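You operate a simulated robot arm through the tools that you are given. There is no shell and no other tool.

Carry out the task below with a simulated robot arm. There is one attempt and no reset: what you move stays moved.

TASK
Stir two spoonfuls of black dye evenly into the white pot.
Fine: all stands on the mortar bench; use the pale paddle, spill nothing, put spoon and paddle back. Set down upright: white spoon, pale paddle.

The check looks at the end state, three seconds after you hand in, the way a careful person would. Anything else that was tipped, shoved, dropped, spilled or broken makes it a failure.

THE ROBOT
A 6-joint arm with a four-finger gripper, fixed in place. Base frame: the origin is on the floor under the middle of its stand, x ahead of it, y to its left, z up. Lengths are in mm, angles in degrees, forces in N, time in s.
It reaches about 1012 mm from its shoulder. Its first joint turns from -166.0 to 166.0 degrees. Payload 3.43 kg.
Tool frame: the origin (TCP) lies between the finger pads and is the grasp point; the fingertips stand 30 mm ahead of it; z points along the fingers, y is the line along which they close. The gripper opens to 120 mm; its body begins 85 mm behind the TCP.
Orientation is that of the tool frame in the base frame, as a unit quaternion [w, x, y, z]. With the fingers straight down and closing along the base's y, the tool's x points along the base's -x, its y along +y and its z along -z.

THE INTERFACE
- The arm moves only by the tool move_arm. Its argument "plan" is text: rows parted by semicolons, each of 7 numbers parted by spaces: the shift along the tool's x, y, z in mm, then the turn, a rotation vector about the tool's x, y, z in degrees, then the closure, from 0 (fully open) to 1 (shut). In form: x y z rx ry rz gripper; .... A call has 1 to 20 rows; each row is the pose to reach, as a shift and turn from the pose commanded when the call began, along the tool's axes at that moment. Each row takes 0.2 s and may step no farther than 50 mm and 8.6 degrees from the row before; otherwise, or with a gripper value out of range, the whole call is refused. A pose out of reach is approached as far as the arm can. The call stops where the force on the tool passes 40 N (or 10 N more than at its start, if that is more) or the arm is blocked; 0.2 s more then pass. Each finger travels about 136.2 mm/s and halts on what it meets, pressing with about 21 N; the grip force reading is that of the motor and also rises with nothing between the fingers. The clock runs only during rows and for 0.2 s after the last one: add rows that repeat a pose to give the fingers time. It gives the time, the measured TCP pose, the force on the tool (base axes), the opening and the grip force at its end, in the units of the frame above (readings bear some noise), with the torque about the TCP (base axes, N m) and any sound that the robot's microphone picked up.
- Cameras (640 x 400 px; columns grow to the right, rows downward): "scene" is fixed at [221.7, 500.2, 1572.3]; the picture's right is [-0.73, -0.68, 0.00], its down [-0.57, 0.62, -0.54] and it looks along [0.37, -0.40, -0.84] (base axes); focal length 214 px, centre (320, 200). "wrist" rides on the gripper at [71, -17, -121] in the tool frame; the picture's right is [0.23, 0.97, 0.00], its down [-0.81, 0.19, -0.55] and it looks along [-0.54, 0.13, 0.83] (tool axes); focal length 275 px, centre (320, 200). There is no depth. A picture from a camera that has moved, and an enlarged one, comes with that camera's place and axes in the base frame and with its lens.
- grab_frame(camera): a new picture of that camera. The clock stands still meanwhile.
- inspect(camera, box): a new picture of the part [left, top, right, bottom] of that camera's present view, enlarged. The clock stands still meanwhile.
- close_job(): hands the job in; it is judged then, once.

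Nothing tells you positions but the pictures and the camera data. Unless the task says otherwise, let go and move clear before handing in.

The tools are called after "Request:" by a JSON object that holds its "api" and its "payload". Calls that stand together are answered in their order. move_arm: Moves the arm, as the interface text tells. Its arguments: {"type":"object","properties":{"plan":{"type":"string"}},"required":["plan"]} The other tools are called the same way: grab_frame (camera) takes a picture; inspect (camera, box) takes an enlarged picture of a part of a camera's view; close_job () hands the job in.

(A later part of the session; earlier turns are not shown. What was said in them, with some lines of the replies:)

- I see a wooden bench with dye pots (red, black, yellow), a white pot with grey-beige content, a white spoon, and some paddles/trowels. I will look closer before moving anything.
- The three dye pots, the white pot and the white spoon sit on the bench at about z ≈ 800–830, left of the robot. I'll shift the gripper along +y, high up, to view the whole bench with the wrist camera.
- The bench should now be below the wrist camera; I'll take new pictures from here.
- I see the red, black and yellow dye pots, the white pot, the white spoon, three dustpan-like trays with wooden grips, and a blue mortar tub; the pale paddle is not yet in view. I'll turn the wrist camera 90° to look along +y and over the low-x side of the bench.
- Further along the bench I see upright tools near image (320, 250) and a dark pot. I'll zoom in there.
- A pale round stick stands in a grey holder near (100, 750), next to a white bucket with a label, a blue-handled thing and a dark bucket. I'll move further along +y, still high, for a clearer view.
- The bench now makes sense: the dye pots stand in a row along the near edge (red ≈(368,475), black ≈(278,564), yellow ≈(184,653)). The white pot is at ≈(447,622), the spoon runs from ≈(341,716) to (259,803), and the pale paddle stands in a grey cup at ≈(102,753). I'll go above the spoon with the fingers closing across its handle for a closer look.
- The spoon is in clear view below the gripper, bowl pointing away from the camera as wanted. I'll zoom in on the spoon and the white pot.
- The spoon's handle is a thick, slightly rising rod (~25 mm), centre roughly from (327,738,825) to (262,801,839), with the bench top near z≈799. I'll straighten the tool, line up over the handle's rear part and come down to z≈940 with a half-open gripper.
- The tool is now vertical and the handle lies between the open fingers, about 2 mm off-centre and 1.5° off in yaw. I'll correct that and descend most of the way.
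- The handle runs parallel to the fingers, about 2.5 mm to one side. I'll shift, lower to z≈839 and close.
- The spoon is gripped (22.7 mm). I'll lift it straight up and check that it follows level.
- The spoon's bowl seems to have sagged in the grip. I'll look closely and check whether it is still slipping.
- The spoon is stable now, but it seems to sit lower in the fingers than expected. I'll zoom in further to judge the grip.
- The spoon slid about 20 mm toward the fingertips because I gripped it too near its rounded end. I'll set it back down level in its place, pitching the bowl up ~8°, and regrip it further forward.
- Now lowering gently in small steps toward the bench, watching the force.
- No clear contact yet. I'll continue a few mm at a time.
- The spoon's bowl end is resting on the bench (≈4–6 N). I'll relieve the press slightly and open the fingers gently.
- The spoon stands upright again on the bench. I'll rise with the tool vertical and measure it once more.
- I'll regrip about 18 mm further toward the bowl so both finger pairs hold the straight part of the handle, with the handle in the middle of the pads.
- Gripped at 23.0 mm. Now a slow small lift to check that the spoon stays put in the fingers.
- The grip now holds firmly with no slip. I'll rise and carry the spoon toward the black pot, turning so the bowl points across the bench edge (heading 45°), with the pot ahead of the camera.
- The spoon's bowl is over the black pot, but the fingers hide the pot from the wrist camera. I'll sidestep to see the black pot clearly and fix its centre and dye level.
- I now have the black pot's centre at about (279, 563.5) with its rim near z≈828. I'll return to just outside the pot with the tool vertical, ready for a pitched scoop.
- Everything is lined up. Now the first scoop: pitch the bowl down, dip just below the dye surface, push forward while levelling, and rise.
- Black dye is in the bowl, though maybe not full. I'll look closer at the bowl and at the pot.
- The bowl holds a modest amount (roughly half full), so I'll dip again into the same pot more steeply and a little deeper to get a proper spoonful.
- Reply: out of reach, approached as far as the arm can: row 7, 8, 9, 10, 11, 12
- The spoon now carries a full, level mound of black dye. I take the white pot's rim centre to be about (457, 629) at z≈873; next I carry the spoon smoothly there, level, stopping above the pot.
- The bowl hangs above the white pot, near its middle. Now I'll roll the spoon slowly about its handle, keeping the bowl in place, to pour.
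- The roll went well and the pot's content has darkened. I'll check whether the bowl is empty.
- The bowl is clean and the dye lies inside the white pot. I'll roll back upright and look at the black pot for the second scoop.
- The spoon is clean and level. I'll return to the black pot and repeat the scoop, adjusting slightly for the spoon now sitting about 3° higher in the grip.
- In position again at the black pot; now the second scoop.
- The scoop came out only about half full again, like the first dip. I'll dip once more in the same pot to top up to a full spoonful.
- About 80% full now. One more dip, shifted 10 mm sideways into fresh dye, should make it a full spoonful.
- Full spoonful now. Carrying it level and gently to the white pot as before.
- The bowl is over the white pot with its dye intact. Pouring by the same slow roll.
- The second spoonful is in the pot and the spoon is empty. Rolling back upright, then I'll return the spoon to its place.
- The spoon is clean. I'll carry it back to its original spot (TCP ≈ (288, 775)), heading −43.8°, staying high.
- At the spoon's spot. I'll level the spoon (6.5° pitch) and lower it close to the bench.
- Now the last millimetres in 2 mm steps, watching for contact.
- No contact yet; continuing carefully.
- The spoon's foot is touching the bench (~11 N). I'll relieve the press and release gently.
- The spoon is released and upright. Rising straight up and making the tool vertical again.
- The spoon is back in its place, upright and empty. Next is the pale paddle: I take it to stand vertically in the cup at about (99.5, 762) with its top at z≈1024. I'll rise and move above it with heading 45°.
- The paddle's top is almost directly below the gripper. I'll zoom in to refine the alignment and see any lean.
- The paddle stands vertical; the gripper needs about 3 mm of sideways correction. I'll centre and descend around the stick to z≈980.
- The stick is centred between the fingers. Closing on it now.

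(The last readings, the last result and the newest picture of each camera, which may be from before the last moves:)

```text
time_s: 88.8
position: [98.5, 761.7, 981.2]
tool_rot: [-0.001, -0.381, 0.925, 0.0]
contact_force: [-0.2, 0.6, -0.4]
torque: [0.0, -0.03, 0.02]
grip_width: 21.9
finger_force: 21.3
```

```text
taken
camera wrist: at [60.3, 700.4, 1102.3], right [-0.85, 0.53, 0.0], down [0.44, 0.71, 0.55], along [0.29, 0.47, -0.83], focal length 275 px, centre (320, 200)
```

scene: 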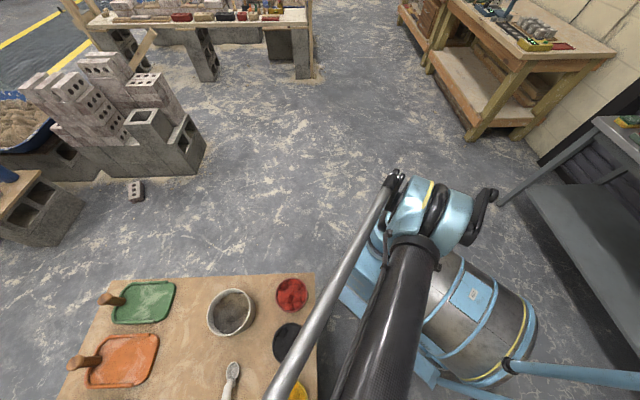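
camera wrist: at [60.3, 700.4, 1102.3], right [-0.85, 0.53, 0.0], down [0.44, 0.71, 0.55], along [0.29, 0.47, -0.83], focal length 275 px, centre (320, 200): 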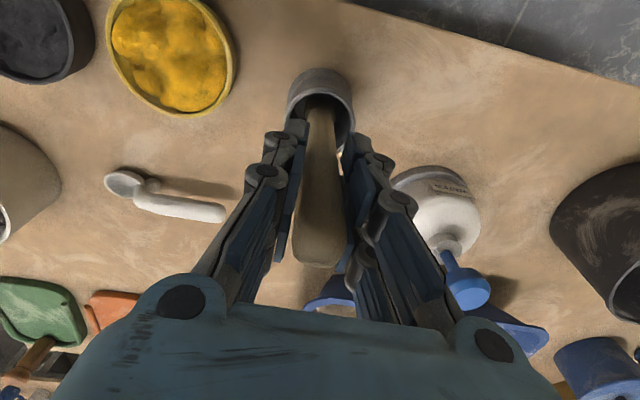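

Gripped at 21.9 mm. Lifting straight up slowly and checking the paddle.

Request:
{"api": "move_arm", "payload": {"plan": "0 0 -5 0 0 0 1; 0 0 -15 0 0 0 1; 0 0 -30 0 0 0 1; 0 0 -50 0 0 0 1; 0 0 -75 0 0 0 1; 0 0 -100 0 0 0 1; 0 0 -125 0 0 0 1; 0 0 -125 0 0 0 1; 0 0 -125 0 0 0 1"}}

Request:
{"api": "grab_frame", "payload": {"camera": "wrist"}}

Request:
{"api": "inspect", "payload": {"camera": "wrist", "box": [250, 60, 390, 280]}}

```text
time_s: 90.8
position: [98.3, 762.1, 1105.7]
tool_rot: [0.0, -0.382, 0.924, 0.0]
contact_force: [0.5, -0.1, 0.2]
torque: [-0.04, -0.01, 0.01]
grip_width: 21.6
finger_force: 21.2
```

```text
taken
camera wrist: at [61.0, 700.3, 1226.3], right [-0.85, 0.53, 0.0], down [0.44, 0.71, 0.55], along [0.29, 0.47, -0.83], focal length 275 px, centre (320, 200)
```

wrist: 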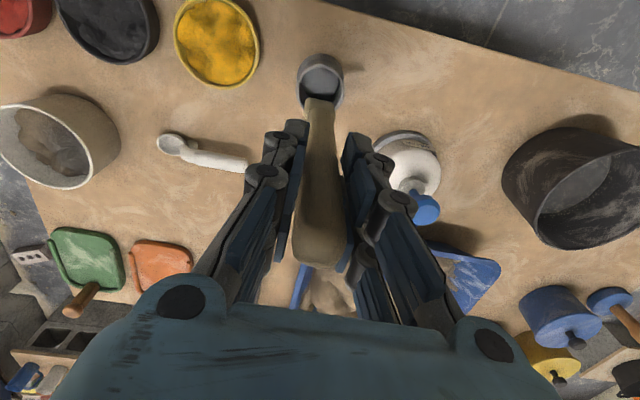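

```text
1.82 times, centred on (320, 170) of wrist
camera zoom: at [61.0, 700.3, 1226.3], right [-0.85, 0.53, 0.0], down [0.44, 0.71, 0.55], along [0.29, 0.47, -0.83], focal length 500 px, centre (320, 254)
```

zoom: 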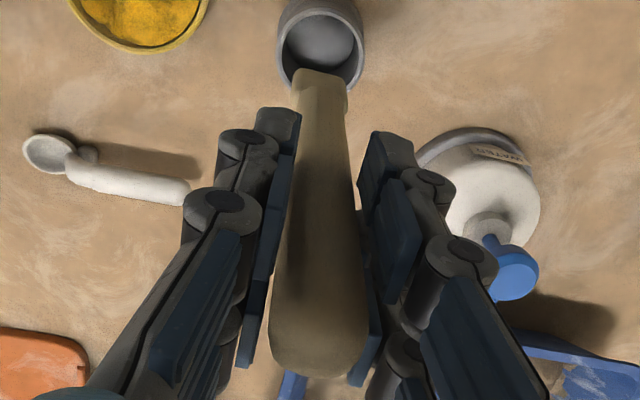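

The paddle is out of the cup, upright in the grip. Carrying it high (blade bottom ≈ z 930) over to the white pot.

Request:
{"api": "move_arm", "payload": {"plan": "-5 -11 0 0 0 0 1; -16 -35 0 0 0 0 1; -32 -69.5 0 0 0 0 1; -48 -104 0 0 0 0 1; -64 -139 0 0 0 0 1; -80 -174 0 0 0 0 1; -96 -208.5 0 0 0 0 1; -112 -243 0 0 0 0 1; -128 -278 0 0 0 0 1; -144 -313 0 0 0 0 1; -155 -337 0 0 0 0 1; -160 -347.5 0 0 0 0 1; -160 -347.5 0 0 0 0 1; -160 -347.5 0 0 0 0 1"}}

Request:
{"api": "grab_frame", "payload": {"camera": "wrist"}}

Request:
{"api": "inspect", "payload": {"camera": "scene", "box": [160, 230, 340, 400]}}

Request:
{"api": "inspect", "payload": {"camera": "wrist", "box": [250, 30, 390, 180]}}

```text
time_s: 93.8
position: [459.0, 628.3, 1105.5]
tool_rot: [0.0, -0.381, 0.925, 0.0]
contact_force: [0.5, -0.5, -0.3]
torque: [-0.01, -0.01, 0.01]
grip_width: 21.5
finger_force: 20.9
```

```text
taken
camera wrist: at [420.1, 565.7, 1226.8], right [-0.85, 0.53, 0.0], down [0.44, 0.71, 0.55], along [0.29, 0.47, -0.83], focal length 275 px, centre (320, 200)
```

wrist: 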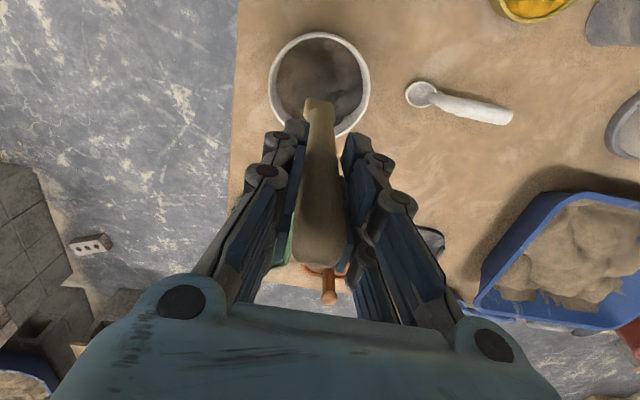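

```text
2.35 times, centred on (250, 315) of scene
camera zoom: at [221.7, 500.2, 1572.3], right [-0.73, -0.68, 0.0], down [-0.57, 0.62, -0.54], along [0.37, -0.4, -0.84], focal length 505 px, centre (485, -71)
```

zoom: 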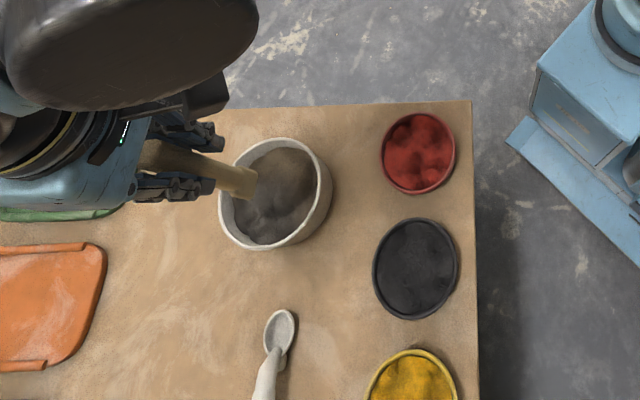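

```text
2.67 times, centred on (320, 105) of wrist
camera zoom: at [420.1, 565.7, 1226.8], right [-0.85, 0.53, 0.0], down [0.44, 0.71, 0.55], along [0.29, 0.47, -0.83], focal length 734 px, centre (320, 453)
```

zoom: 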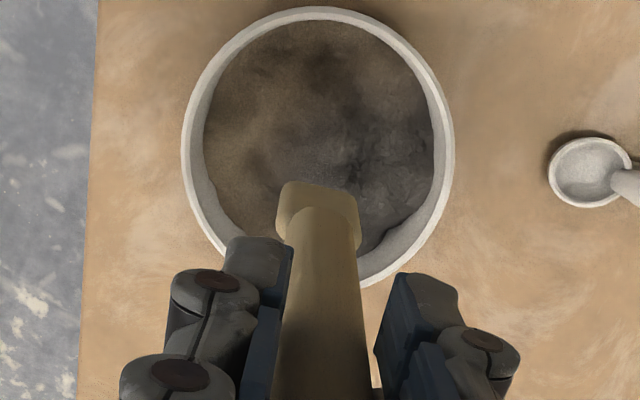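

The paddle blade (about 31 mm wide, bottom ≈175 mm below the grip) hangs over the pot, whose centre I now put at (460, 628.5). I'll lower the paddle slowly into the middle of the pot.

Request:
{"api": "move_arm", "payload": {"plan": "0 0 30 0 0 0 1; -1.2 0 55 0 0 0 1; -1.2 0 70 0 0 0 1; -1.2 0 82 0 0 0 1; -1.2 0 92 0 0 0 1; -1.2 0 100 0 0 0 1; -1.2 0 106 0 0 0 1; -1.2 0 106 0 0 0 1"}}

Request:
{"api": "inspect", "payload": {"camera": "scene", "box": [180, 260, 320, 370]}}

Request:
{"api": "grab_frame", "payload": {"camera": "wrist"}}

```text
time_s: 95.6
position: [458.5, 629.7, 1000.8]
tool_rot: [0.0, -0.381, 0.924, 0.0]
contact_force: [0.6, 0.3, -1.1]
torque: [-0.01, 0.02, 0.01]
grip_width: 21.6
finger_force: 21.7
```

```text
3.64 times, centred on (250, 315) of scene
camera zoom: at [221.7, 500.2, 1572.3], right [-0.73, -0.68, 0.0], down [-0.57, 0.62, -0.54], along [0.37, -0.4, -0.84], focal length 780 px, centre (574, -218)
```

zoom: 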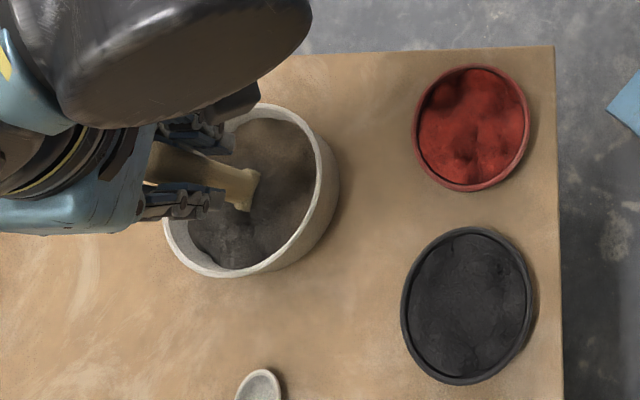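

```text
taken
camera wrist: at [420.4, 567.6, 1120.7], right [-0.85, 0.53, 0.0], down [0.44, 0.71, 0.55], along [0.29, 0.47, -0.83], focal length 275 px, centre (320, 200)
```

wrist: 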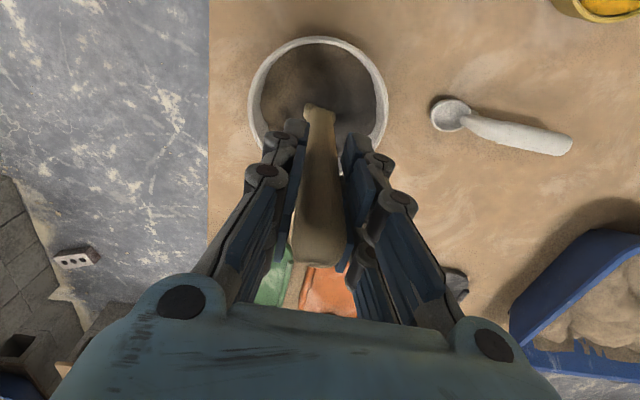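

The blade is just reaching the content. I'll go about 12 mm deeper in small steps, watching the force.

Request:
{"api": "move_arm", "payload": {"plan": "0 0 4 0 0 0 1; 0 0 8 0 0 0 1; 0 0 8 0 0 0 1"}}

Request:
{"api": "move_arm", "payload": {"plan": "0 0 4 0 0 0 1; 0 0 4 0 0 0 1"}}

Request:
{"api": "inspect", "payload": {"camera": "scene", "box": [180, 260, 320, 370]}}

```text
time_s: 96.4
position: [458.8, 629.5, 990.7]
tool_rot: [0.0, -0.381, 0.924, 0.0]
contact_force: [-0.4, 0.3, -0.7]
torque: [-0.03, -0.01, 0.02]
grip_width: 21.7
finger_force: 21.2
```

```text
time_s: 97.0
position: [458.7, 629.4, 985.4]
tool_rot: [0.0, -0.381, 0.925, 0.0]
contact_force: [1.3, -0.8, -1.0]
torque: [-0.01, 0.0, 0.07]
grip_width: 21.6
finger_force: 21.1
```

```text
3.64 times, centred on (250, 315) of scene
camera zoom: at [221.7, 500.2, 1572.3], right [-0.73, -0.68, 0.0], down [-0.57, 0.62, -0.54], along [0.37, -0.4, -0.84], focal length 780 px, centre (574, -218)
```

zoom: 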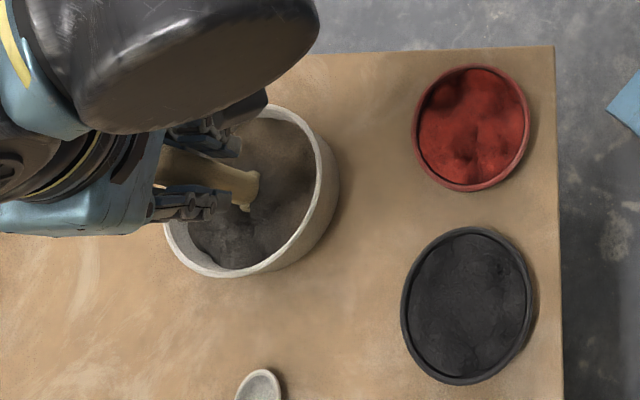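

I'll probe a few mm deeper to find the pot floor, then stir just above it.

Request:
{"api": "move_arm", "payload": {"plan": "0 0 2 0 0 0 1; 0 0 2 0 0 0 1"}}

Request:
{"api": "move_arm", "payload": {"plan": "0 0 2 0 0 0 1; 0 0 2 0 0 0 1"}}

```text
time_s: 97.6
position: [458.3, 629.9, 985.5]
tool_rot: [0.0, -0.381, 0.924, 0.0]
contact_force: [1.2, 0.1, -1.1]
torque: [-0.02, 0.01, -0.01]
grip_width: 21.6
finger_force: 20.9
```

```text
time_s: 98.2
position: [458.6, 629.5, 983.4]
tool_rot: [0.0, -0.381, 0.925, 0.0]
contact_force: [0.3, -0.1, -0.2]
torque: [0.0, 0.0, 0.04]
grip_width: 21.6
finger_force: 20.9
```

I'm close to the pot floor (blade bottom ≈806). I'll rise 3 mm and stir with a slow 28 mm-radius circle.

Request:
{"api": "move_arm", "payload": {"plan": "8 -1 -3 0 0 0 1; 18 -1.7 -3 0 0 0 1; 27.7 -1.7 -3 0 0 0 1; 23.9 12.3 -3 0 0 0 1; 13.7 22.5 -3 0 0 0 1; -0.3 26.3 -3 0 0 0 1; -14.3 22.5 -3 0 0 0 1; -24.5 12.3 -3 0 0 0 1; -28.3 -1.7 -3 0 0 0 1; -24.5 -15.7 -3 0 0 0 1; -14.3 -25.9 -3 0 0 0 1; -0.3 -29.7 -3 0 0 0 1; 13.7 -25.9 -3 0 0 0 1; 23.9 -15.7 -3 0 0 0 1; 27.7 -1.7 -3 0 0 0 1; 23.9 12.3 -3 0 0 0 1; 13.7 22.5 -3 0 0 0 1; -0.3 26.3 -3 0 0 0 1"}}

Request:
{"api": "inspect", "payload": {"camera": "scene", "box": [180, 260, 320, 370]}}

Request:
{"api": "grab_frame", "payload": {"camera": "wrist"}}

```text
time_s: 102.0
position: [441.6, 647.8, 986.9]
tool_rot: [-0.001, -0.381, 0.925, 0.0]
contact_force: [0.4, -0.3, -0.6]
torque: [0.02, 0.0, 0.05]
grip_width: 21.5
finger_force: 21.2
```

```text
3.64 times, centred on (250, 315) of scene
camera zoom: at [221.7, 500.2, 1572.3], right [-0.73, -0.68, 0.0], down [-0.57, 0.62, -0.54], along [0.37, -0.4, -0.84], focal length 780 px, centre (574, -218)
```

zoom: 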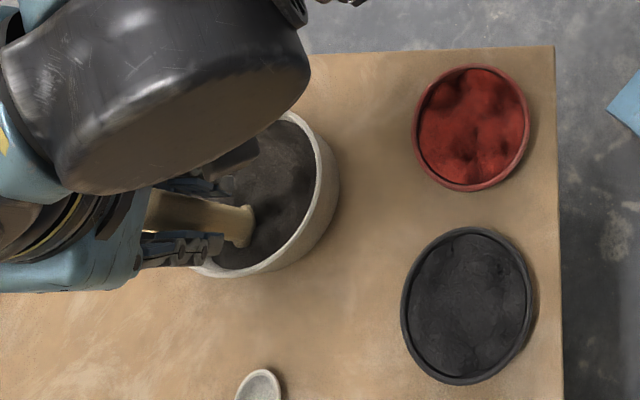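

```text
taken
camera wrist: at [402.9, 585.7, 1108.3], right [-0.85, 0.53, 0.0], down [0.44, 0.71, 0.55], along [0.29, 0.47, -0.83], focal length 275 px, centre (320, 200)
```

wrist: 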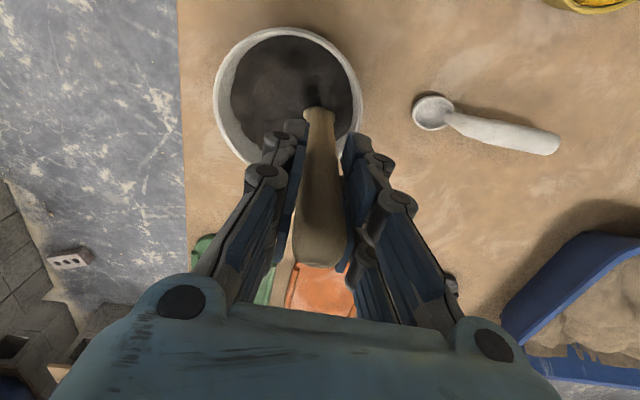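

The content is turning a dark, more even grey. I'll continue stirring: another full circle, then a smaller inner one.

Request:
{"api": "move_arm", "payload": {"plan": "-14 -3.8 0 0 0 0 1; -24.2 -14 0 0 0 0 1; -28 -28 0 0 0 0 1; -24.2 -42 0 0 0 0 1; -14 -52.2 0 0 0 0 1; 0 -56 0 0 0 0 1; 14 -52.2 0 0 0 0 1; 24.2 -42 0 0 0 0 1; 28 -28 0 0 0 0 1; 24.2 -14 0 0 0 0 1; 14 -3.8 0 0 0 0 1; 0 0 0 0 0 0 1; -5 -14 0 0 0 0 1; -9.9 -18.1 0 0 0 0 1; -14 -28 0 0 0 0 1; -9.9 -37.9 0 0 0 0 1; 0 -42 0 0 0 0 1; 9.9 -37.9 0 0 0 0 1; 14 -28 0 0 0 0 1; 0 -28 0 0 0 0 1"}}

Request:
{"api": "grab_frame", "payload": {"camera": "wrist"}}

Request:
{"api": "inspect", "payload": {"camera": "wrist", "box": [200, 10, 400, 150]}}

```text
time_s: 106.2
position: [460.2, 629.3, 987.3]
tool_rot: [-0.001, -0.382, 0.924, -0.001]
contact_force: [-0.5, 0.0, -0.9]
torque: [0.0, -0.02, 0.05]
grip_width: 21.5
finger_force: 20.2
```

```text
taken
camera wrist: at [421.9, 567.0, 1108.4], right [-0.85, 0.53, 0.0], down [0.44, 0.71, 0.55], along [0.29, 0.47, -0.83], focal length 275 px, centre (320, 200)
```

wrist: 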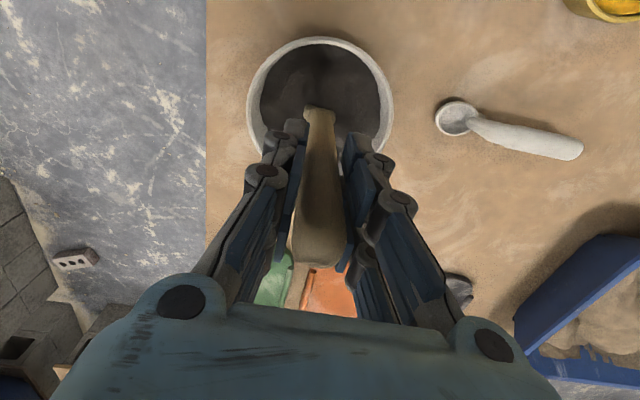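

```text
2.86 times, centred on (300, 80) of wrist
camera zoom: at [421.9, 567.0, 1108.4], right [-0.85, 0.53, 0.0], down [0.44, 0.71, 0.55], along [0.29, 0.47, -0.83], focal length 786 px, centre (377, 543)
```

zoom: 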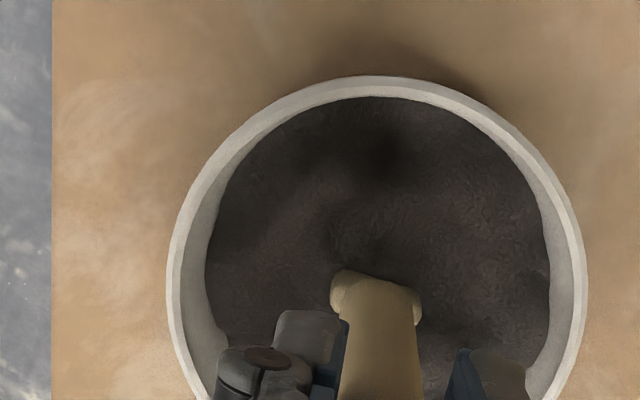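

The mix looks nearly uniform dark grey. I'll do more turns, slightly wider and in the other direction, to be sure it's even right up to the wall.

Request:
{"api": "move_arm", "payload": {"plan": "16 0 0 0 0 0 1; 31 0 0 0 0 0 1; 26.8 -15.5 0 0 0 0 1; 15.5 -26.8 0 0 0 0 1; 0 -30 0 0 0 0 1; -15.5 -26.8 0 0 0 0 1; -26.8 -15.5 0 0 0 0 1; -31 0 0 0 0 0 1; -26.8 15.5 0 0 0 0 1; -15.5 26.8 0 0 0 0 1; 0 30 0 0 0 0 1; 15.5 26.8 0 0 0 0 1; 26.8 15.5 0 0 0 0 1; 31 0 0 0 0 0 1; 26.8 -15.5 0 0 0 0 1; 15.5 -26.8 0 0 0 0 1; 0 -30 0 0 0 0 1; -15.5 -26.8 0 0 0 0 1; -26.8 -15.5 0 0 0 0 1; -31 0 0 0 0 0 1"}}

Request:
{"api": "move_arm", "payload": {"plan": "4.2 15.5 0 0 0 0 1; 15.5 26.8 0 0 0 0 1; 31 30 0 0 0 0 1; 46.5 26.8 0 0 0 0 1; 57.8 15.5 0 0 0 0 1; 62 0 0 0 0 0 1; 50 0 0 0 0 0 1; 45.1 -14.1 0 0 0 0 1; 31 -20 0 0 0 0 1; 16.9 -14.1 0 0 0 0 1; 11 0 0 0 0 0 1; 16.9 14.1 0 0 0 0 1; 31 20 0 0 0 0 1; 45.1 14.1 0 0 0 0 1; 51 0 0 0 0 0 1; 41 0 0 0 0 0 1; 31 -10 0 0 0 0 1; 21 0 0 0 0 0 1; 31 10 0 0 0 0 1; 31 0 0 0 0 0 1"}}

Request:
{"api": "grab_frame", "payload": {"camera": "wrist"}}

Request:
{"api": "inspect", "payload": {"camera": "wrist", "box": [200, 10, 400, 150]}}

Request:
{"api": "inspect", "payload": {"camera": "scene", "box": [180, 260, 320, 370]}}

```text
time_s: 110.4
position: [481.3, 650.9, 986.7]
tool_rot: [0.0, -0.381, 0.925, 0.0]
contact_force: [-0.3, -0.1, -0.4]
torque: [-0.02, 0.01, 0.0]
grip_width: 21.6
finger_force: 20.9
```

```text
time_s: 114.6
position: [460.4, 627.6, 986.9]
tool_rot: [0.001, -0.382, 0.924, 0.0]
contact_force: [0.0, -0.6, -0.2]
torque: [-0.02, -0.02, -0.02]
grip_width: 21.5
finger_force: 21.0
```

```text
taken
camera wrist: at [421.5, 565.4, 1108.4], right [-0.85, 0.53, 0.0], down [0.44, 0.71, 0.55], along [0.29, 0.47, -0.83], focal length 275 px, centre (320, 200)
```

wrist: 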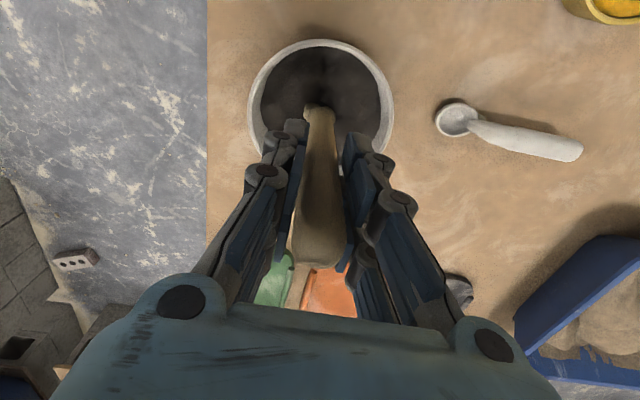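

```text
2.86 times, centred on (300, 80) of wrist
camera zoom: at [421.5, 565.4, 1108.4], right [-0.85, 0.53, 0.0], down [0.44, 0.71, 0.55], along [0.29, 0.47, -0.83], focal length 786 px, centre (377, 543)
```

zoom: 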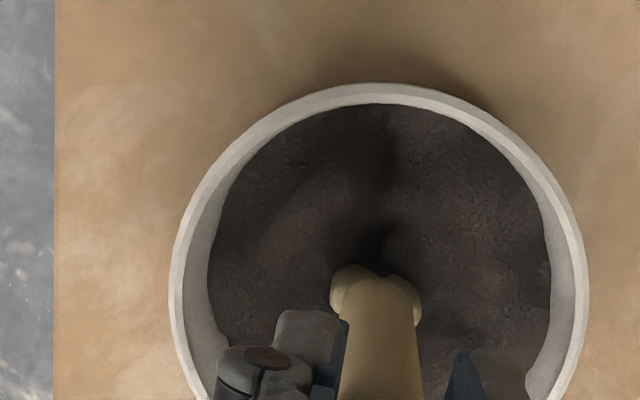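

```text
3.64 times, centred on (250, 315) of scene
camera zoom: at [221.7, 500.2, 1572.3], right [-0.73, -0.68, 0.0], down [-0.57, 0.62, -0.54], along [0.37, -0.4, -0.84], focal length 780 px, centre (574, -218)
```

zoom: 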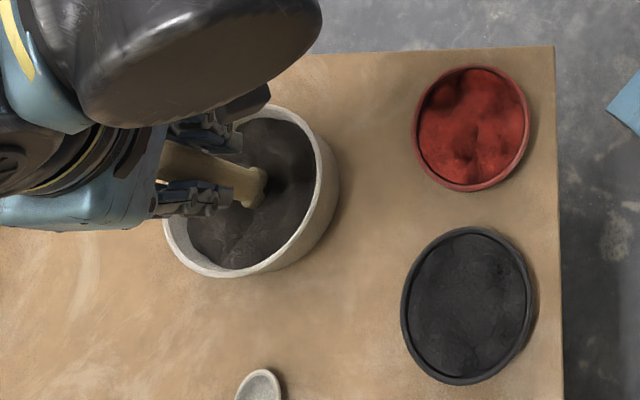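

The mix looks even. I'll lift the paddle straight up slowly and inspect the whole pot before leaving.

Request:
{"api": "move_arm", "payload": {"plan": "0 0 -6 0 0 0 1; 0 0 -14 0 0 0 1; 0 0 -24 0 0 0 1; 0 0 -36 0 0 0 1; 0 0 -50 0 0 0 1; 0 0 -66 0 0 0 1; 0 0 -84 0 0 0 1; 0 0 -104 0 0 0 1; 0 0 -122 0 0 0 1; 0 0 -122 0 0 0 1"}}

Request:
{"api": "inspect", "payload": {"camera": "wrist", "box": [250, 30, 390, 180]}}

Request:
{"api": "inspect", "payload": {"camera": "scene", "box": [180, 260, 320, 370]}}

```text
time_s: 116.8
position: [459.3, 628.6, 1109.3]
tool_rot: [0.0, -0.381, 0.924, 0.0]
contact_force: [0.2, 0.0, -0.8]
torque: [-0.03, 0.01, 0.03]
grip_width: 21.7
finger_force: 21.4
```

```text
2.67 times, centred on (320, 105) of wrist
camera zoom: at [421.3, 566.7, 1230.1], right [-0.85, 0.53, 0.0], down [0.44, 0.71, 0.55], along [0.29, 0.47, -0.83], focal length 734 px, centre (320, 453)
```

zoom: 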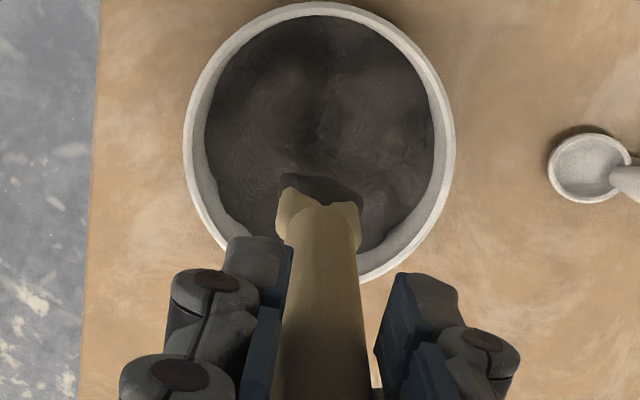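

```text
3.64 times, centred on (250, 315) of scene
camera zoom: at [221.7, 500.2, 1572.3], right [-0.73, -0.68, 0.0], down [-0.57, 0.62, -0.54], along [0.37, -0.4, -0.84], focal length 780 px, centre (574, -218)
```

zoom: 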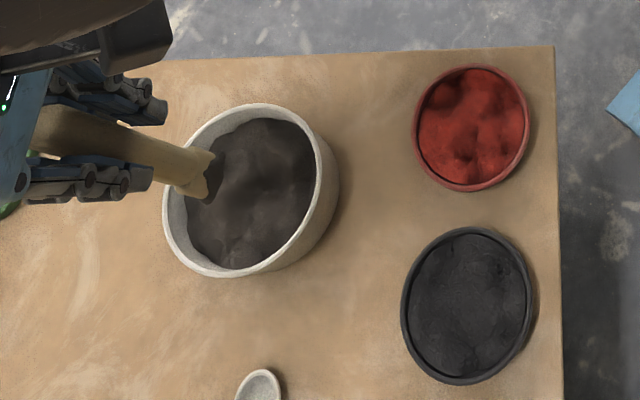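

The content is an even dark grey-brown. The blade's end carries some mixture, so I'll look closer and let it drain over the pot with a few small shakes.

Request:
{"api": "inspect", "payload": {"camera": "wrist", "box": [290, 80, 350, 130]}}

Request:
{"api": "move_arm", "payload": {"plan": "0 0 40 0 0 0 1; 0 0 60 0 0 0 1; 0 0 48 0 0 0 1; 0 0 60 0 0 0 1; 0 0 48 0 0 0 1; 0 0 60 0 0 0 1; 0 0 48 0 0 0 1; 0 0 60 0 0 0 1; 0 0 60 0 0 0 1; 0 0 60 0 0 0 1; 0 0 60 0 0 0 1; 0 0 60 0 0 0 1; 0 0 30 0 0 0 1; 0 0 0 0 0 0 1; 0 0 0 0 0 0 1"}}

Request:
{"api": "inspect", "payload": {"camera": "wrist", "box": [290, 80, 350, 130]}}

```text
8.00 times, centred on (320, 105) of wrist
camera zoom: at [421.3, 566.7, 1230.1], right [-0.85, 0.53, 0.0], down [0.44, 0.71, 0.55], along [0.29, 0.47, -0.83], focal length 2202 px, centre (320, 960)
```

zoom: 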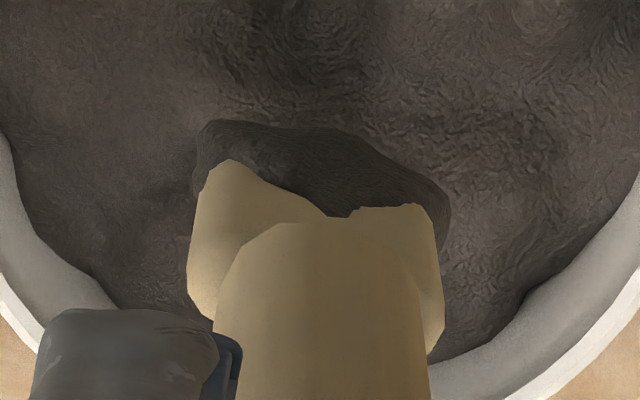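

```text
time_s: 120.0
position: [457.4, 629.8, 1109.2]
tool_rot: [0.0, -0.381, 0.925, 0.0]
contact_force: [0.6, -0.4, -1.1]
torque: [0.0, -0.02, -0.03]
grip_width: 21.6
finger_force: 20.8
```

```text
8.00 times, centred on (320, 105) of wrist
camera zoom: at [420.0, 567.0, 1230.6], right [-0.85, 0.53, 0.0], down [0.44, 0.71, 0.55], along [0.29, 0.47, -0.83], focal length 2202 px, centre (320, 960)
```

zoom: 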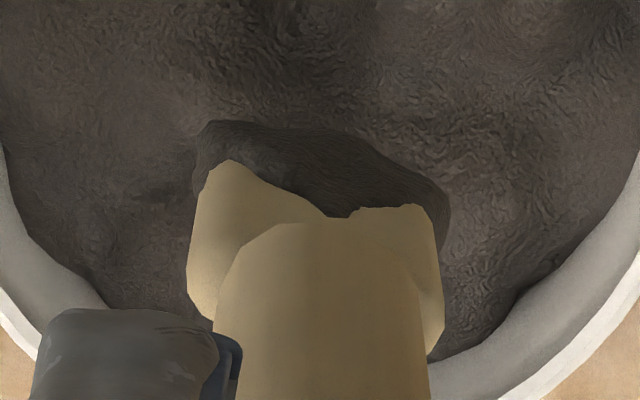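

The smear looks unchanged, like a film stuck on the blade. I'll lower it inside the pot's mouth once more, shake sideways and twist lightly, and hold to make sure nothing will drip later.

Request:
{"api": "move_arm", "payload": {"plan": "0 0 40 0 0 0 1; 0 0 80 0 0 0 1; 0 18 80 0 0 0 1; 0 -18 80 0 0 0 1; 0 18 80 0 0 0 1; 0 -18 80 0 0 0 1; 18 0 80 0 0 0 1; -18 0 80 0 0 0 1; 18 0 80 0 0 0 1; -18 0 80 0 0 0 1; 0 0 80 0 0 8 1; 0 0 80 0 0 0 1; 0 0 80 0 0 8 1; 0 0 80 0 0 0 1; 0 0 80 0 0 0 1; 0 0 80 0 0 0 1; 0 0 80 0 0 0 1; 0 0 40 0 0 0 1; 0 0 0 0 0 0 1; 0 0 0 0 0 0 1"}}

Request:
{"api": "inspect", "payload": {"camera": "wrist", "box": [290, 80, 350, 130]}}

Request:
{"api": "inspect", "payload": {"camera": "wrist", "box": [220, 20, 420, 200]}}

```text
time_s: 124.2
position: [459.6, 628.7, 1107.6]
tool_rot: [0.0, -0.381, 0.925, 0.0]
contact_force: [-0.2, -0.7, -0.8]
torque: [0.01, 0.03, 0.02]
grip_width: 21.6
finger_force: 21.1
```

```text
8.00 times, centred on (320, 105) of wrist
camera zoom: at [421.3, 567.2, 1229.8], right [-0.85, 0.53, 0.0], down [0.44, 0.71, 0.55], along [0.29, 0.47, -0.83], focal length 2202 px, centre (320, 960)
```

zoom: 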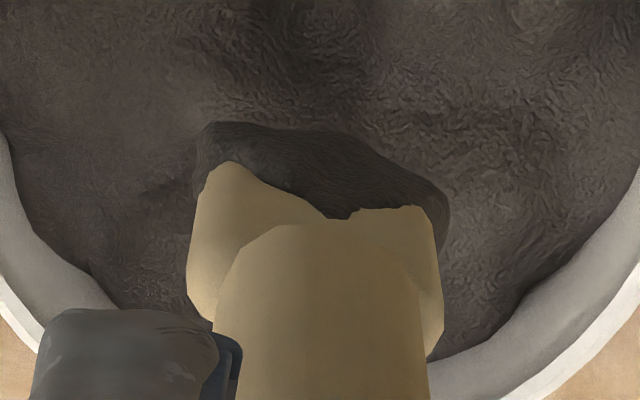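

```text
2.22 times, centred on (320, 110) of wrist
camera zoom: at [421.3, 567.2, 1229.8], right [-0.85, 0.53, 0.0], down [0.44, 0.71, 0.55], along [0.29, 0.47, -0.83], focal length 612 px, centre (320, 400)
```

zoom: 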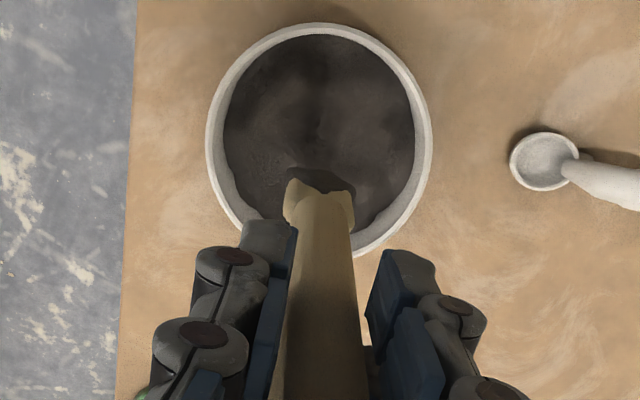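

The film doesn't change, so it's just a coating on the blade. Now carrying the paddle back above its cup along the same high path.

Request:
{"api": "move_arm", "payload": {"plan": "5 11 0 0 0 0 1; 16 35 0 0 0 0 1; 32 69 0 0 0 0 1; 48 103 0 0 0 0 1; 64 138 0 0 0 0 1; 80 172 0 0 0 0 1; 97 207 0 0 0 0 1; 113 242 0 0 0 0 1; 129 277 0 0 0 0 1; 145 311 0 0 0 0 1; 157 337 0 0 0 0 1; 162.8 348.9 0 0 0 0 1; 162.8 348.9 0 0 0 0 1; 162.8 348.9 0 0 0 0 1"}}

Request:
{"api": "grab_frame", "payload": {"camera": "wrist"}}

Request:
{"api": "inspect", "payload": {"camera": "wrist", "box": [260, 30, 380, 140]}}

Request:
{"api": "inspect", "payload": {"camera": "scene", "box": [60, 240, 340, 400]}}

```text
time_s: 127.2
position: [98.9, 761.6, 1108.7]
tool_rot: [0.0, -0.381, 0.925, 0.0]
contact_force: [-0.1, 0.1, -0.3]
torque: [0.0, -0.03, -0.05]
grip_width: 21.7
finger_force: 21.1
```

```text
taken
camera wrist: at [59.7, 699.3, 1229.5], right [-0.85, 0.53, 0.0], down [0.44, 0.71, 0.55], along [0.29, 0.47, -0.83], focal length 275 px, centre (320, 200)
```

wrist: 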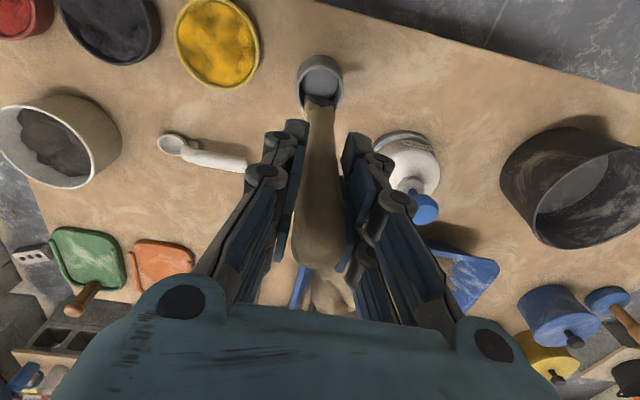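

```text
3.64 times, centred on (320, 85) of wrist
camera zoom: at [59.7, 699.3, 1229.5], right [-0.85, 0.53, 0.0], down [0.44, 0.71, 0.55], along [0.29, 0.47, -0.83], focal length 1001 px, centre (320, 618)
```

zoom: 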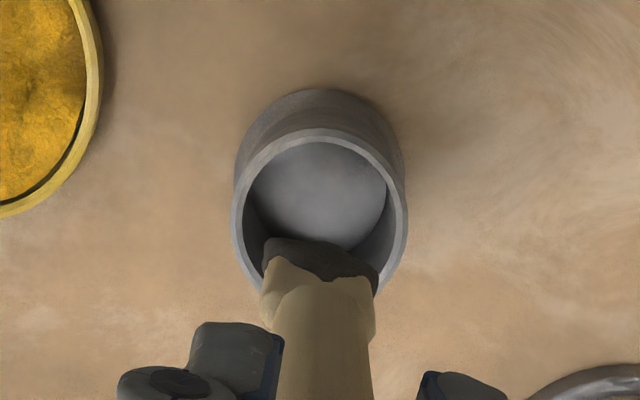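

```text
2.29 times, centred on (200, 320) of scene
camera zoom: at [221.7, 500.2, 1572.3], right [-0.73, -0.68, 0.0], down [-0.57, 0.62, -0.54], along [0.37, -0.4, -0.84], focal length 490 px, centre (594, -74)
```

zoom: 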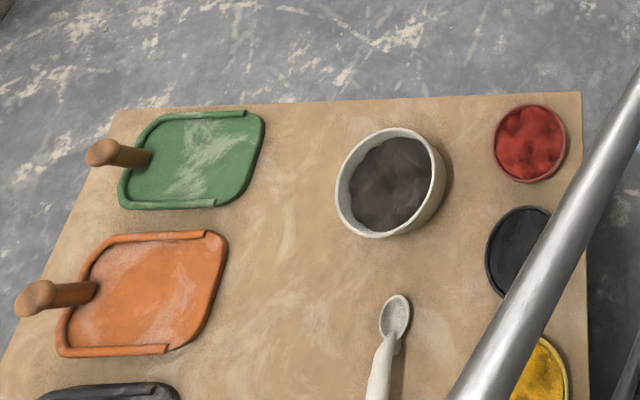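

The paddle is centred over its cup and nothing has dripped on the bench. Lowering it in.

Request:
{"api": "move_arm", "payload": {"plan": "-0.2 -0.2 20 0 0 0 1; -0.2 -0.2 40 0 0 0 1; -0.2 -0.2 58 0 0 0 1; -0.2 -0.2 76 0 0 0 1; -0.2 -0.2 94 0 0 0 1; -0.2 -0.2 108 0 0 0 1; -0.2 -0.2 118 0 0 0 1; -0.2 -0.2 121 0 0 0 1; -0.2 -0.2 121 0 0 0 1"}}

Request:
{"api": "grab_frame", "payload": {"camera": "wrist"}}

```text
time_s: 129.2
position: [98.3, 760.8, 988.8]
tool_rot: [-0.001, -0.381, 0.924, 0.0]
contact_force: [0.7, 0.8, -1.3]
torque: [-0.03, 0.0, 0.0]
grip_width: 21.6
finger_force: 21.3
```

```text
taken
camera wrist: at [61.0, 699.1, 1109.2], right [-0.85, 0.53, 0.0], down [0.44, 0.71, 0.55], along [0.29, 0.47, -0.83], focal length 275 px, centre (320, 200)
```

wrist: 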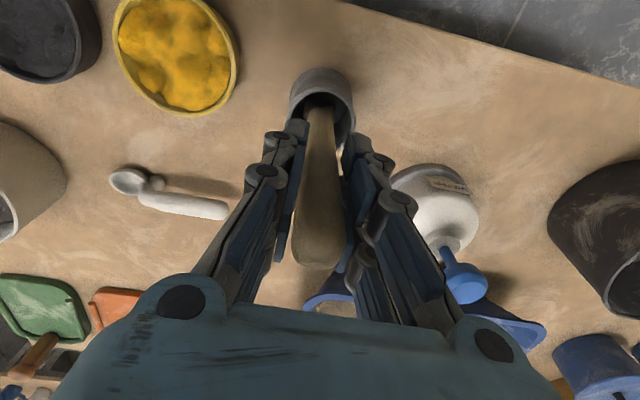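

The blade is in the cup without touching. Lowering the last millimetres in small steps until it rests on the cup's floor.

Request:
{"api": "move_arm", "payload": {"plan": "0 0 3 0 0 0 1; 0 0 5 0 0 0 1; 0 0 5 0 0 0 1"}}

Request:
{"api": "move_arm", "payload": {"plan": "0 0 1.5 0 0 0 1; 0 0 1.5 0 0 0 1"}}

Request:
{"api": "move_arm", "payload": {"plan": "0 0 1.5 0 0 0 1; 0 0 1.5 0 0 0 1"}}

```text
time_s: 130.0
position: [99.4, 760.2, 983.0]
tool_rot: [0.0, -0.381, 0.925, 0.001]
contact_force: [0.1, 0.3, -1.2]
torque: [-0.01, -0.05, -0.02]
grip_width: 21.9
finger_force: 20.8
```

```text
time_s: 130.6
position: [98.9, 760.9, 981.0]
tool_rot: [0.0, -0.381, 0.925, 0.0]
contact_force: [-0.3, 0.1, -1.9]
torque: [0.01, -0.02, -0.02]
grip_width: 21.8
finger_force: 20.5
```

```text
time_s: 131.2
position: [97.5, 759.8, 980.1]
tool_rot: [0.0, -0.381, 0.924, 0.001]
contact_force: [1.0, 1.9, 15.1]
torque: [0.27, -0.19, 0.0]
grip_width: 21.8
finger_force: 20.9
```

The paddle touches the cup's floor (15 N). Relieving 1 mm and opening gently.

Request:
{"api": "move_arm", "payload": {"plan": "0 0 -1.2 0 0 0 1; 0 0 -1.2 0 0 0 0.81; 0 0 -1.2 0 0 0 0.8; 0 0 -1.2 0 0 0 0.78; 0 0 -1.2 0 0 0 0.74; 0 0 -1.2 0 0 0 0.68; 0 0 -1.2 0 0 0 0.6; 0 0 -1.2 0 0 0 0.5; 0 0 -1.2 0 0 0 0.5"}}

Request:
{"api": "grab_frame", "payload": {"camera": "wrist"}}

```text
time_s: 133.2
position: [97.8, 762.5, 980.6]
tool_rot: [0.0, -0.381, 0.925, 0.0]
contact_force: [1.1, -0.5, -0.2]
torque: [0.01, -0.04, -0.01]
grip_width: 60.0
finger_force: 0.1
```

```text
taken
camera wrist: at [60.1, 699.3, 1102.1], right [-0.85, 0.53, 0.0], down [0.44, 0.71, 0.55], along [0.29, 0.47, -0.83], focal length 275 px, centre (320, 200)
```

wrist: 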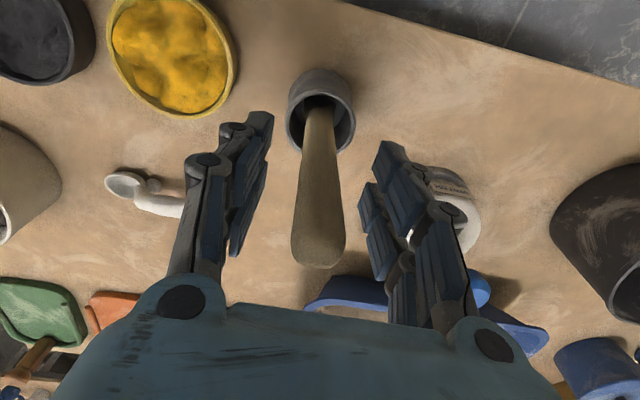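

The paddle stands upright in its cup again. Rising straight up clear of it.

Request:
{"api": "move_arm", "payload": {"plan": "0 0 -20 0 0 0 0.5; 0 0 -45 0 0 0 0.5; 0 0 -80 0 0 0 0.5; 0 0 -120 0 0 0 0.5; 0 0 -150 0 0 0 0.5; 0 0 -150 0 0 0 0.5"}}

Request:
{"api": "grab_frame", "payload": {"camera": "wrist"}}

Request:
{"api": "inspect", "payload": {"camera": "wrist", "box": [240, 30, 400, 150]}}

```text
time_s: 134.6
position: [99.2, 759.1, 1130.7]
tool_rot: [0.0, -0.381, 0.925, -0.001]
contact_force: [0.8, -0.6, -0.3]
torque: [-0.01, -0.02, 0.03]
grip_width: 60.1
finger_force: 0.1
```

```text
taken
camera wrist: at [60.7, 697.0, 1251.6], right [-0.85, 0.53, 0.0], down [0.44, 0.71, 0.55], along [0.29, 0.47, -0.83], focal length 275 px, centre (320, 200)
```

wrist: 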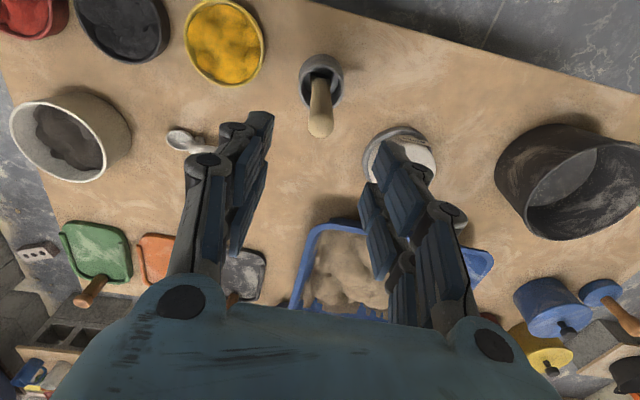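

```text
3.33 times, centred on (320, 90) of wrist
camera zoom: at [60.7, 697.0, 1251.6], right [-0.85, 0.53, 0.0], down [0.44, 0.71, 0.55], along [0.29, 0.47, -0.83], focal length 918 px, centre (320, 567)
```

zoom: 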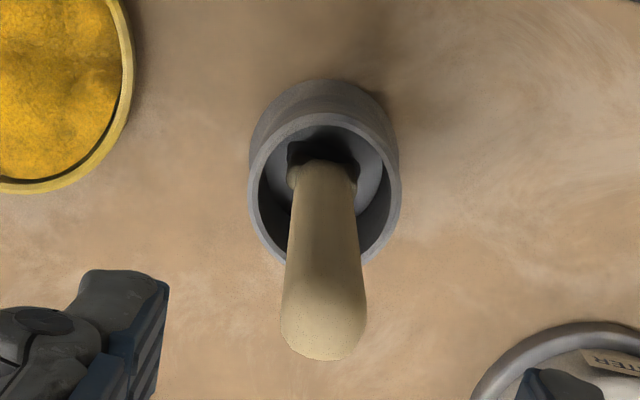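

The paddle stands straight in its cup. I'll back off to a high, clear position and check the whole bench.

Request:
{"api": "move_arm", "payload": {"plan": "0 0 -30 0 0 0 0.5; 10 -20 -60 0 0 0 0.4; 27 -54 -90 0 0 0 0.2; 45 -90 -120 0 0 0 0; 65 -130 -120 0 0 0 0; 85 -170 -120 0 0 0 0; 105 -210 -120 0 0 0 0; 125 -250 -120 0 0 0 0; 140 -280 -120 0 0 0 0; 146 -291 -120 0 0 0 0; 146 -291 -120 0 0 0 0"}}

Request:
{"api": "grab_frame", "payload": {"camera": "wrist"}}

Request:
{"api": "inspect", "payload": {"camera": "scene", "box": [60, 260, 340, 400]}}

```text
refused: row 4 steps farther than a row can; nothing moved
```

```text
taken
camera wrist: at [60.7, 697.0, 1251.6], right [-0.85, 0.53, 0.0], down [0.44, 0.71, 0.55], along [0.29, 0.47, -0.83], focal length 275 px, centre (320, 200)
```

wrist: 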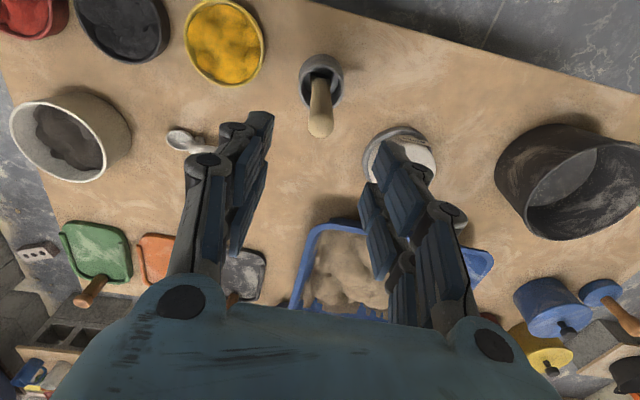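

```text
2.29 times, centred on (200, 330) of scene
camera zoom: at [221.7, 500.2, 1572.3], right [-0.73, -0.68, 0.0], down [-0.57, 0.62, -0.54], along [0.37, -0.4, -0.84], focal length 490 px, centre (594, -97)
```

zoom: 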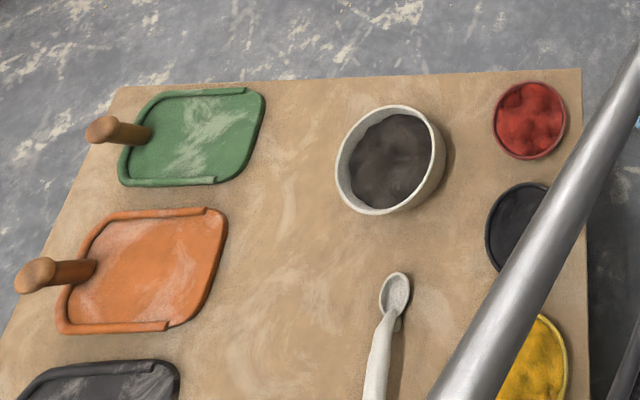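

The step was too long, so nothing moved; the bench looks clean so far. I'll retreat with smaller steps.

Request:
{"api": "move_arm", "payload": {"plan": "0 0 -30 0 0 0 0.5; 8 -16 -58 0 0 0 0.4; 20 -40 -84 0 0 0 0.2; 34 -68 -108 0 0 0 0; 50 -100 -120 0 0 0 0; 68 -136 -120 0 0 0 0; 86 -172 -120 0 0 0 0; 104 -208 -120 0 0 0 0; 122 -244 -120 0 0 0 0; 138 -276 -120 0 0 0 0; 146 -291 -120 0 0 0 0; 146 -291 -120 0 0 0 0"}}

Request:
{"api": "grab_frame", "payload": {"camera": "wrist"}}

Request:
{"api": "inspect", "payload": {"camera": "scene", "box": [60, 260, 340, 400]}}

```text
time_s: 137.2
position: [200.9, 449.7, 1252.9]
tool_rot: [0.001, -0.381, 0.925, 0.0]
contact_force: [0.1, -0.4, 0.7]
torque: [-0.01, -0.01, -0.02]
grip_width: 119.9
finger_force: 0.2
```

```text
taken
camera wrist: at [163.0, 387.0, 1373.8], right [-0.85, 0.53, 0.0], down [0.44, 0.71, 0.55], along [0.29, 0.47, -0.83], focal length 275 px, centre (320, 200)
```

wrist: 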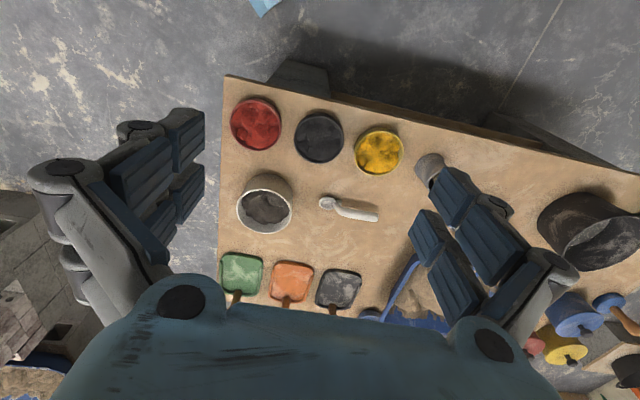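

```text
2.29 times, centred on (200, 330) of scene
camera zoom: at [221.7, 500.2, 1572.3], right [-0.73, -0.68, 0.0], down [-0.57, 0.62, -0.54], along [0.37, -0.4, -0.84], focal length 490 px, centre (594, -97)
```

zoom: 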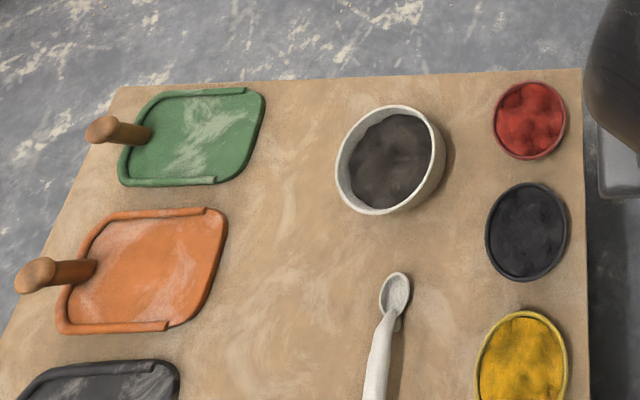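

Everything stands where it was and the mix looks even. One last zoom on the pots and bench for spills.

Request:
{"api": "inspect", "payload": {"camera": "wrist", "box": [215, 80, 415, 240]}}

Request:
{"api": "inspect", "payload": {"camera": "scene", "box": [195, 295, 265, 360]}}

Request:
{"api": "inspect", "payload": {"camera": "scene", "box": [255, 330, 335, 400]}}

```text
2.50 times, centred on (315, 160) of wrist
camera zoom: at [163.0, 387.0, 1373.8], right [-0.85, 0.53, 0.0], down [0.44, 0.71, 0.55], along [0.29, 0.47, -0.83], focal length 688 px, centre (332, 300)
```

zoom: 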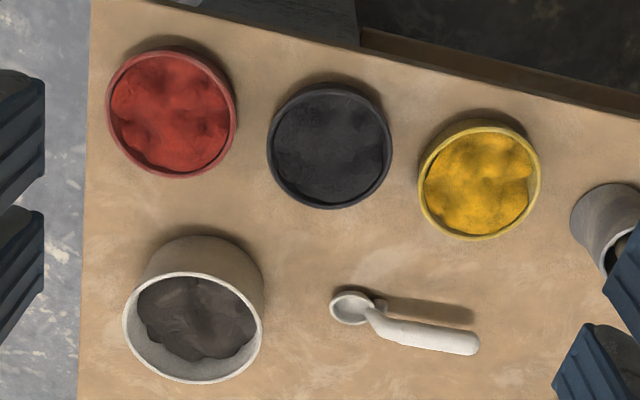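

```text
6.15 times, centred on (230, 328) of scene
camera zoom: at [221.7, 500.2, 1572.3], right [-0.73, -0.68, 0.0], down [-0.57, 0.62, -0.54], along [0.37, -0.4, -0.84], focal length 1320 px, centre (874, -585)
```

zoom: 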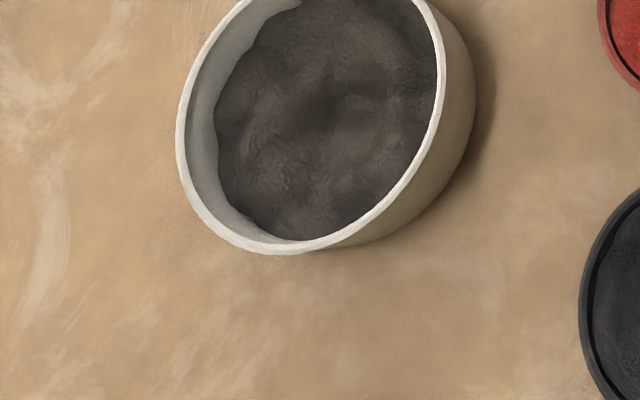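

```text
5.71 times, centred on (295, 365) of scene
camera zoom: at [221.7, 500.2, 1572.3], right [-0.73, -0.68, 0.0], down [-0.57, 0.62, -0.54], along [0.37, -0.4, -0.84], focal length 1226 px, centre (463, -743)
```

zoom: 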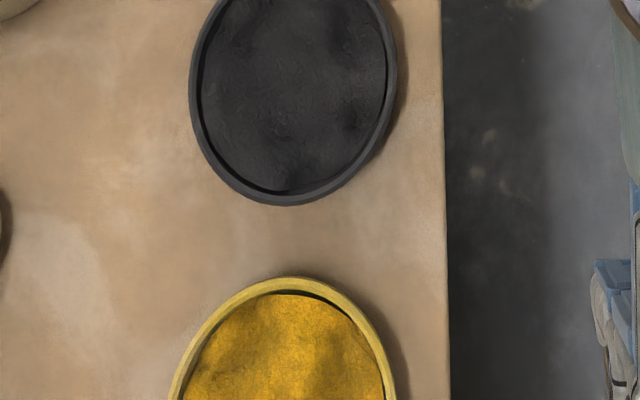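

The bench is clean, the white pot holds an even dark mix, the spoon lies upright in its place and the paddle stands in its cup. The arm is clear, so I'm handing in.

Request:
{"api": "close_job", "payload": {}}

```text
The job is handed in.
```

I put two spoonfuls of black dye into the white pot and stirred them in with the pale paddle. The mix looked an even dark grey-brown in the last pictures. The result of the check hasn't come back to me.

- **Dye:** each spoonful took two or three dips in the black pot to fill. By eye the first was full and the second about 95% full.
- **White spoon:** it is back upright and empty, about 6 mm from where it started. My first grip on it slipped, so I set it down and gripped it again before scooping.
- **Pale paddle:** it stands upright in its cup. A film of mixture stayed on the blade. I shook it and held it over the pot, and saw nothing drip on the way back.
- **Bench:** I saw no spills, and nothing else looked tipped or shoved. The arm had let go and was well clear when I handed in.
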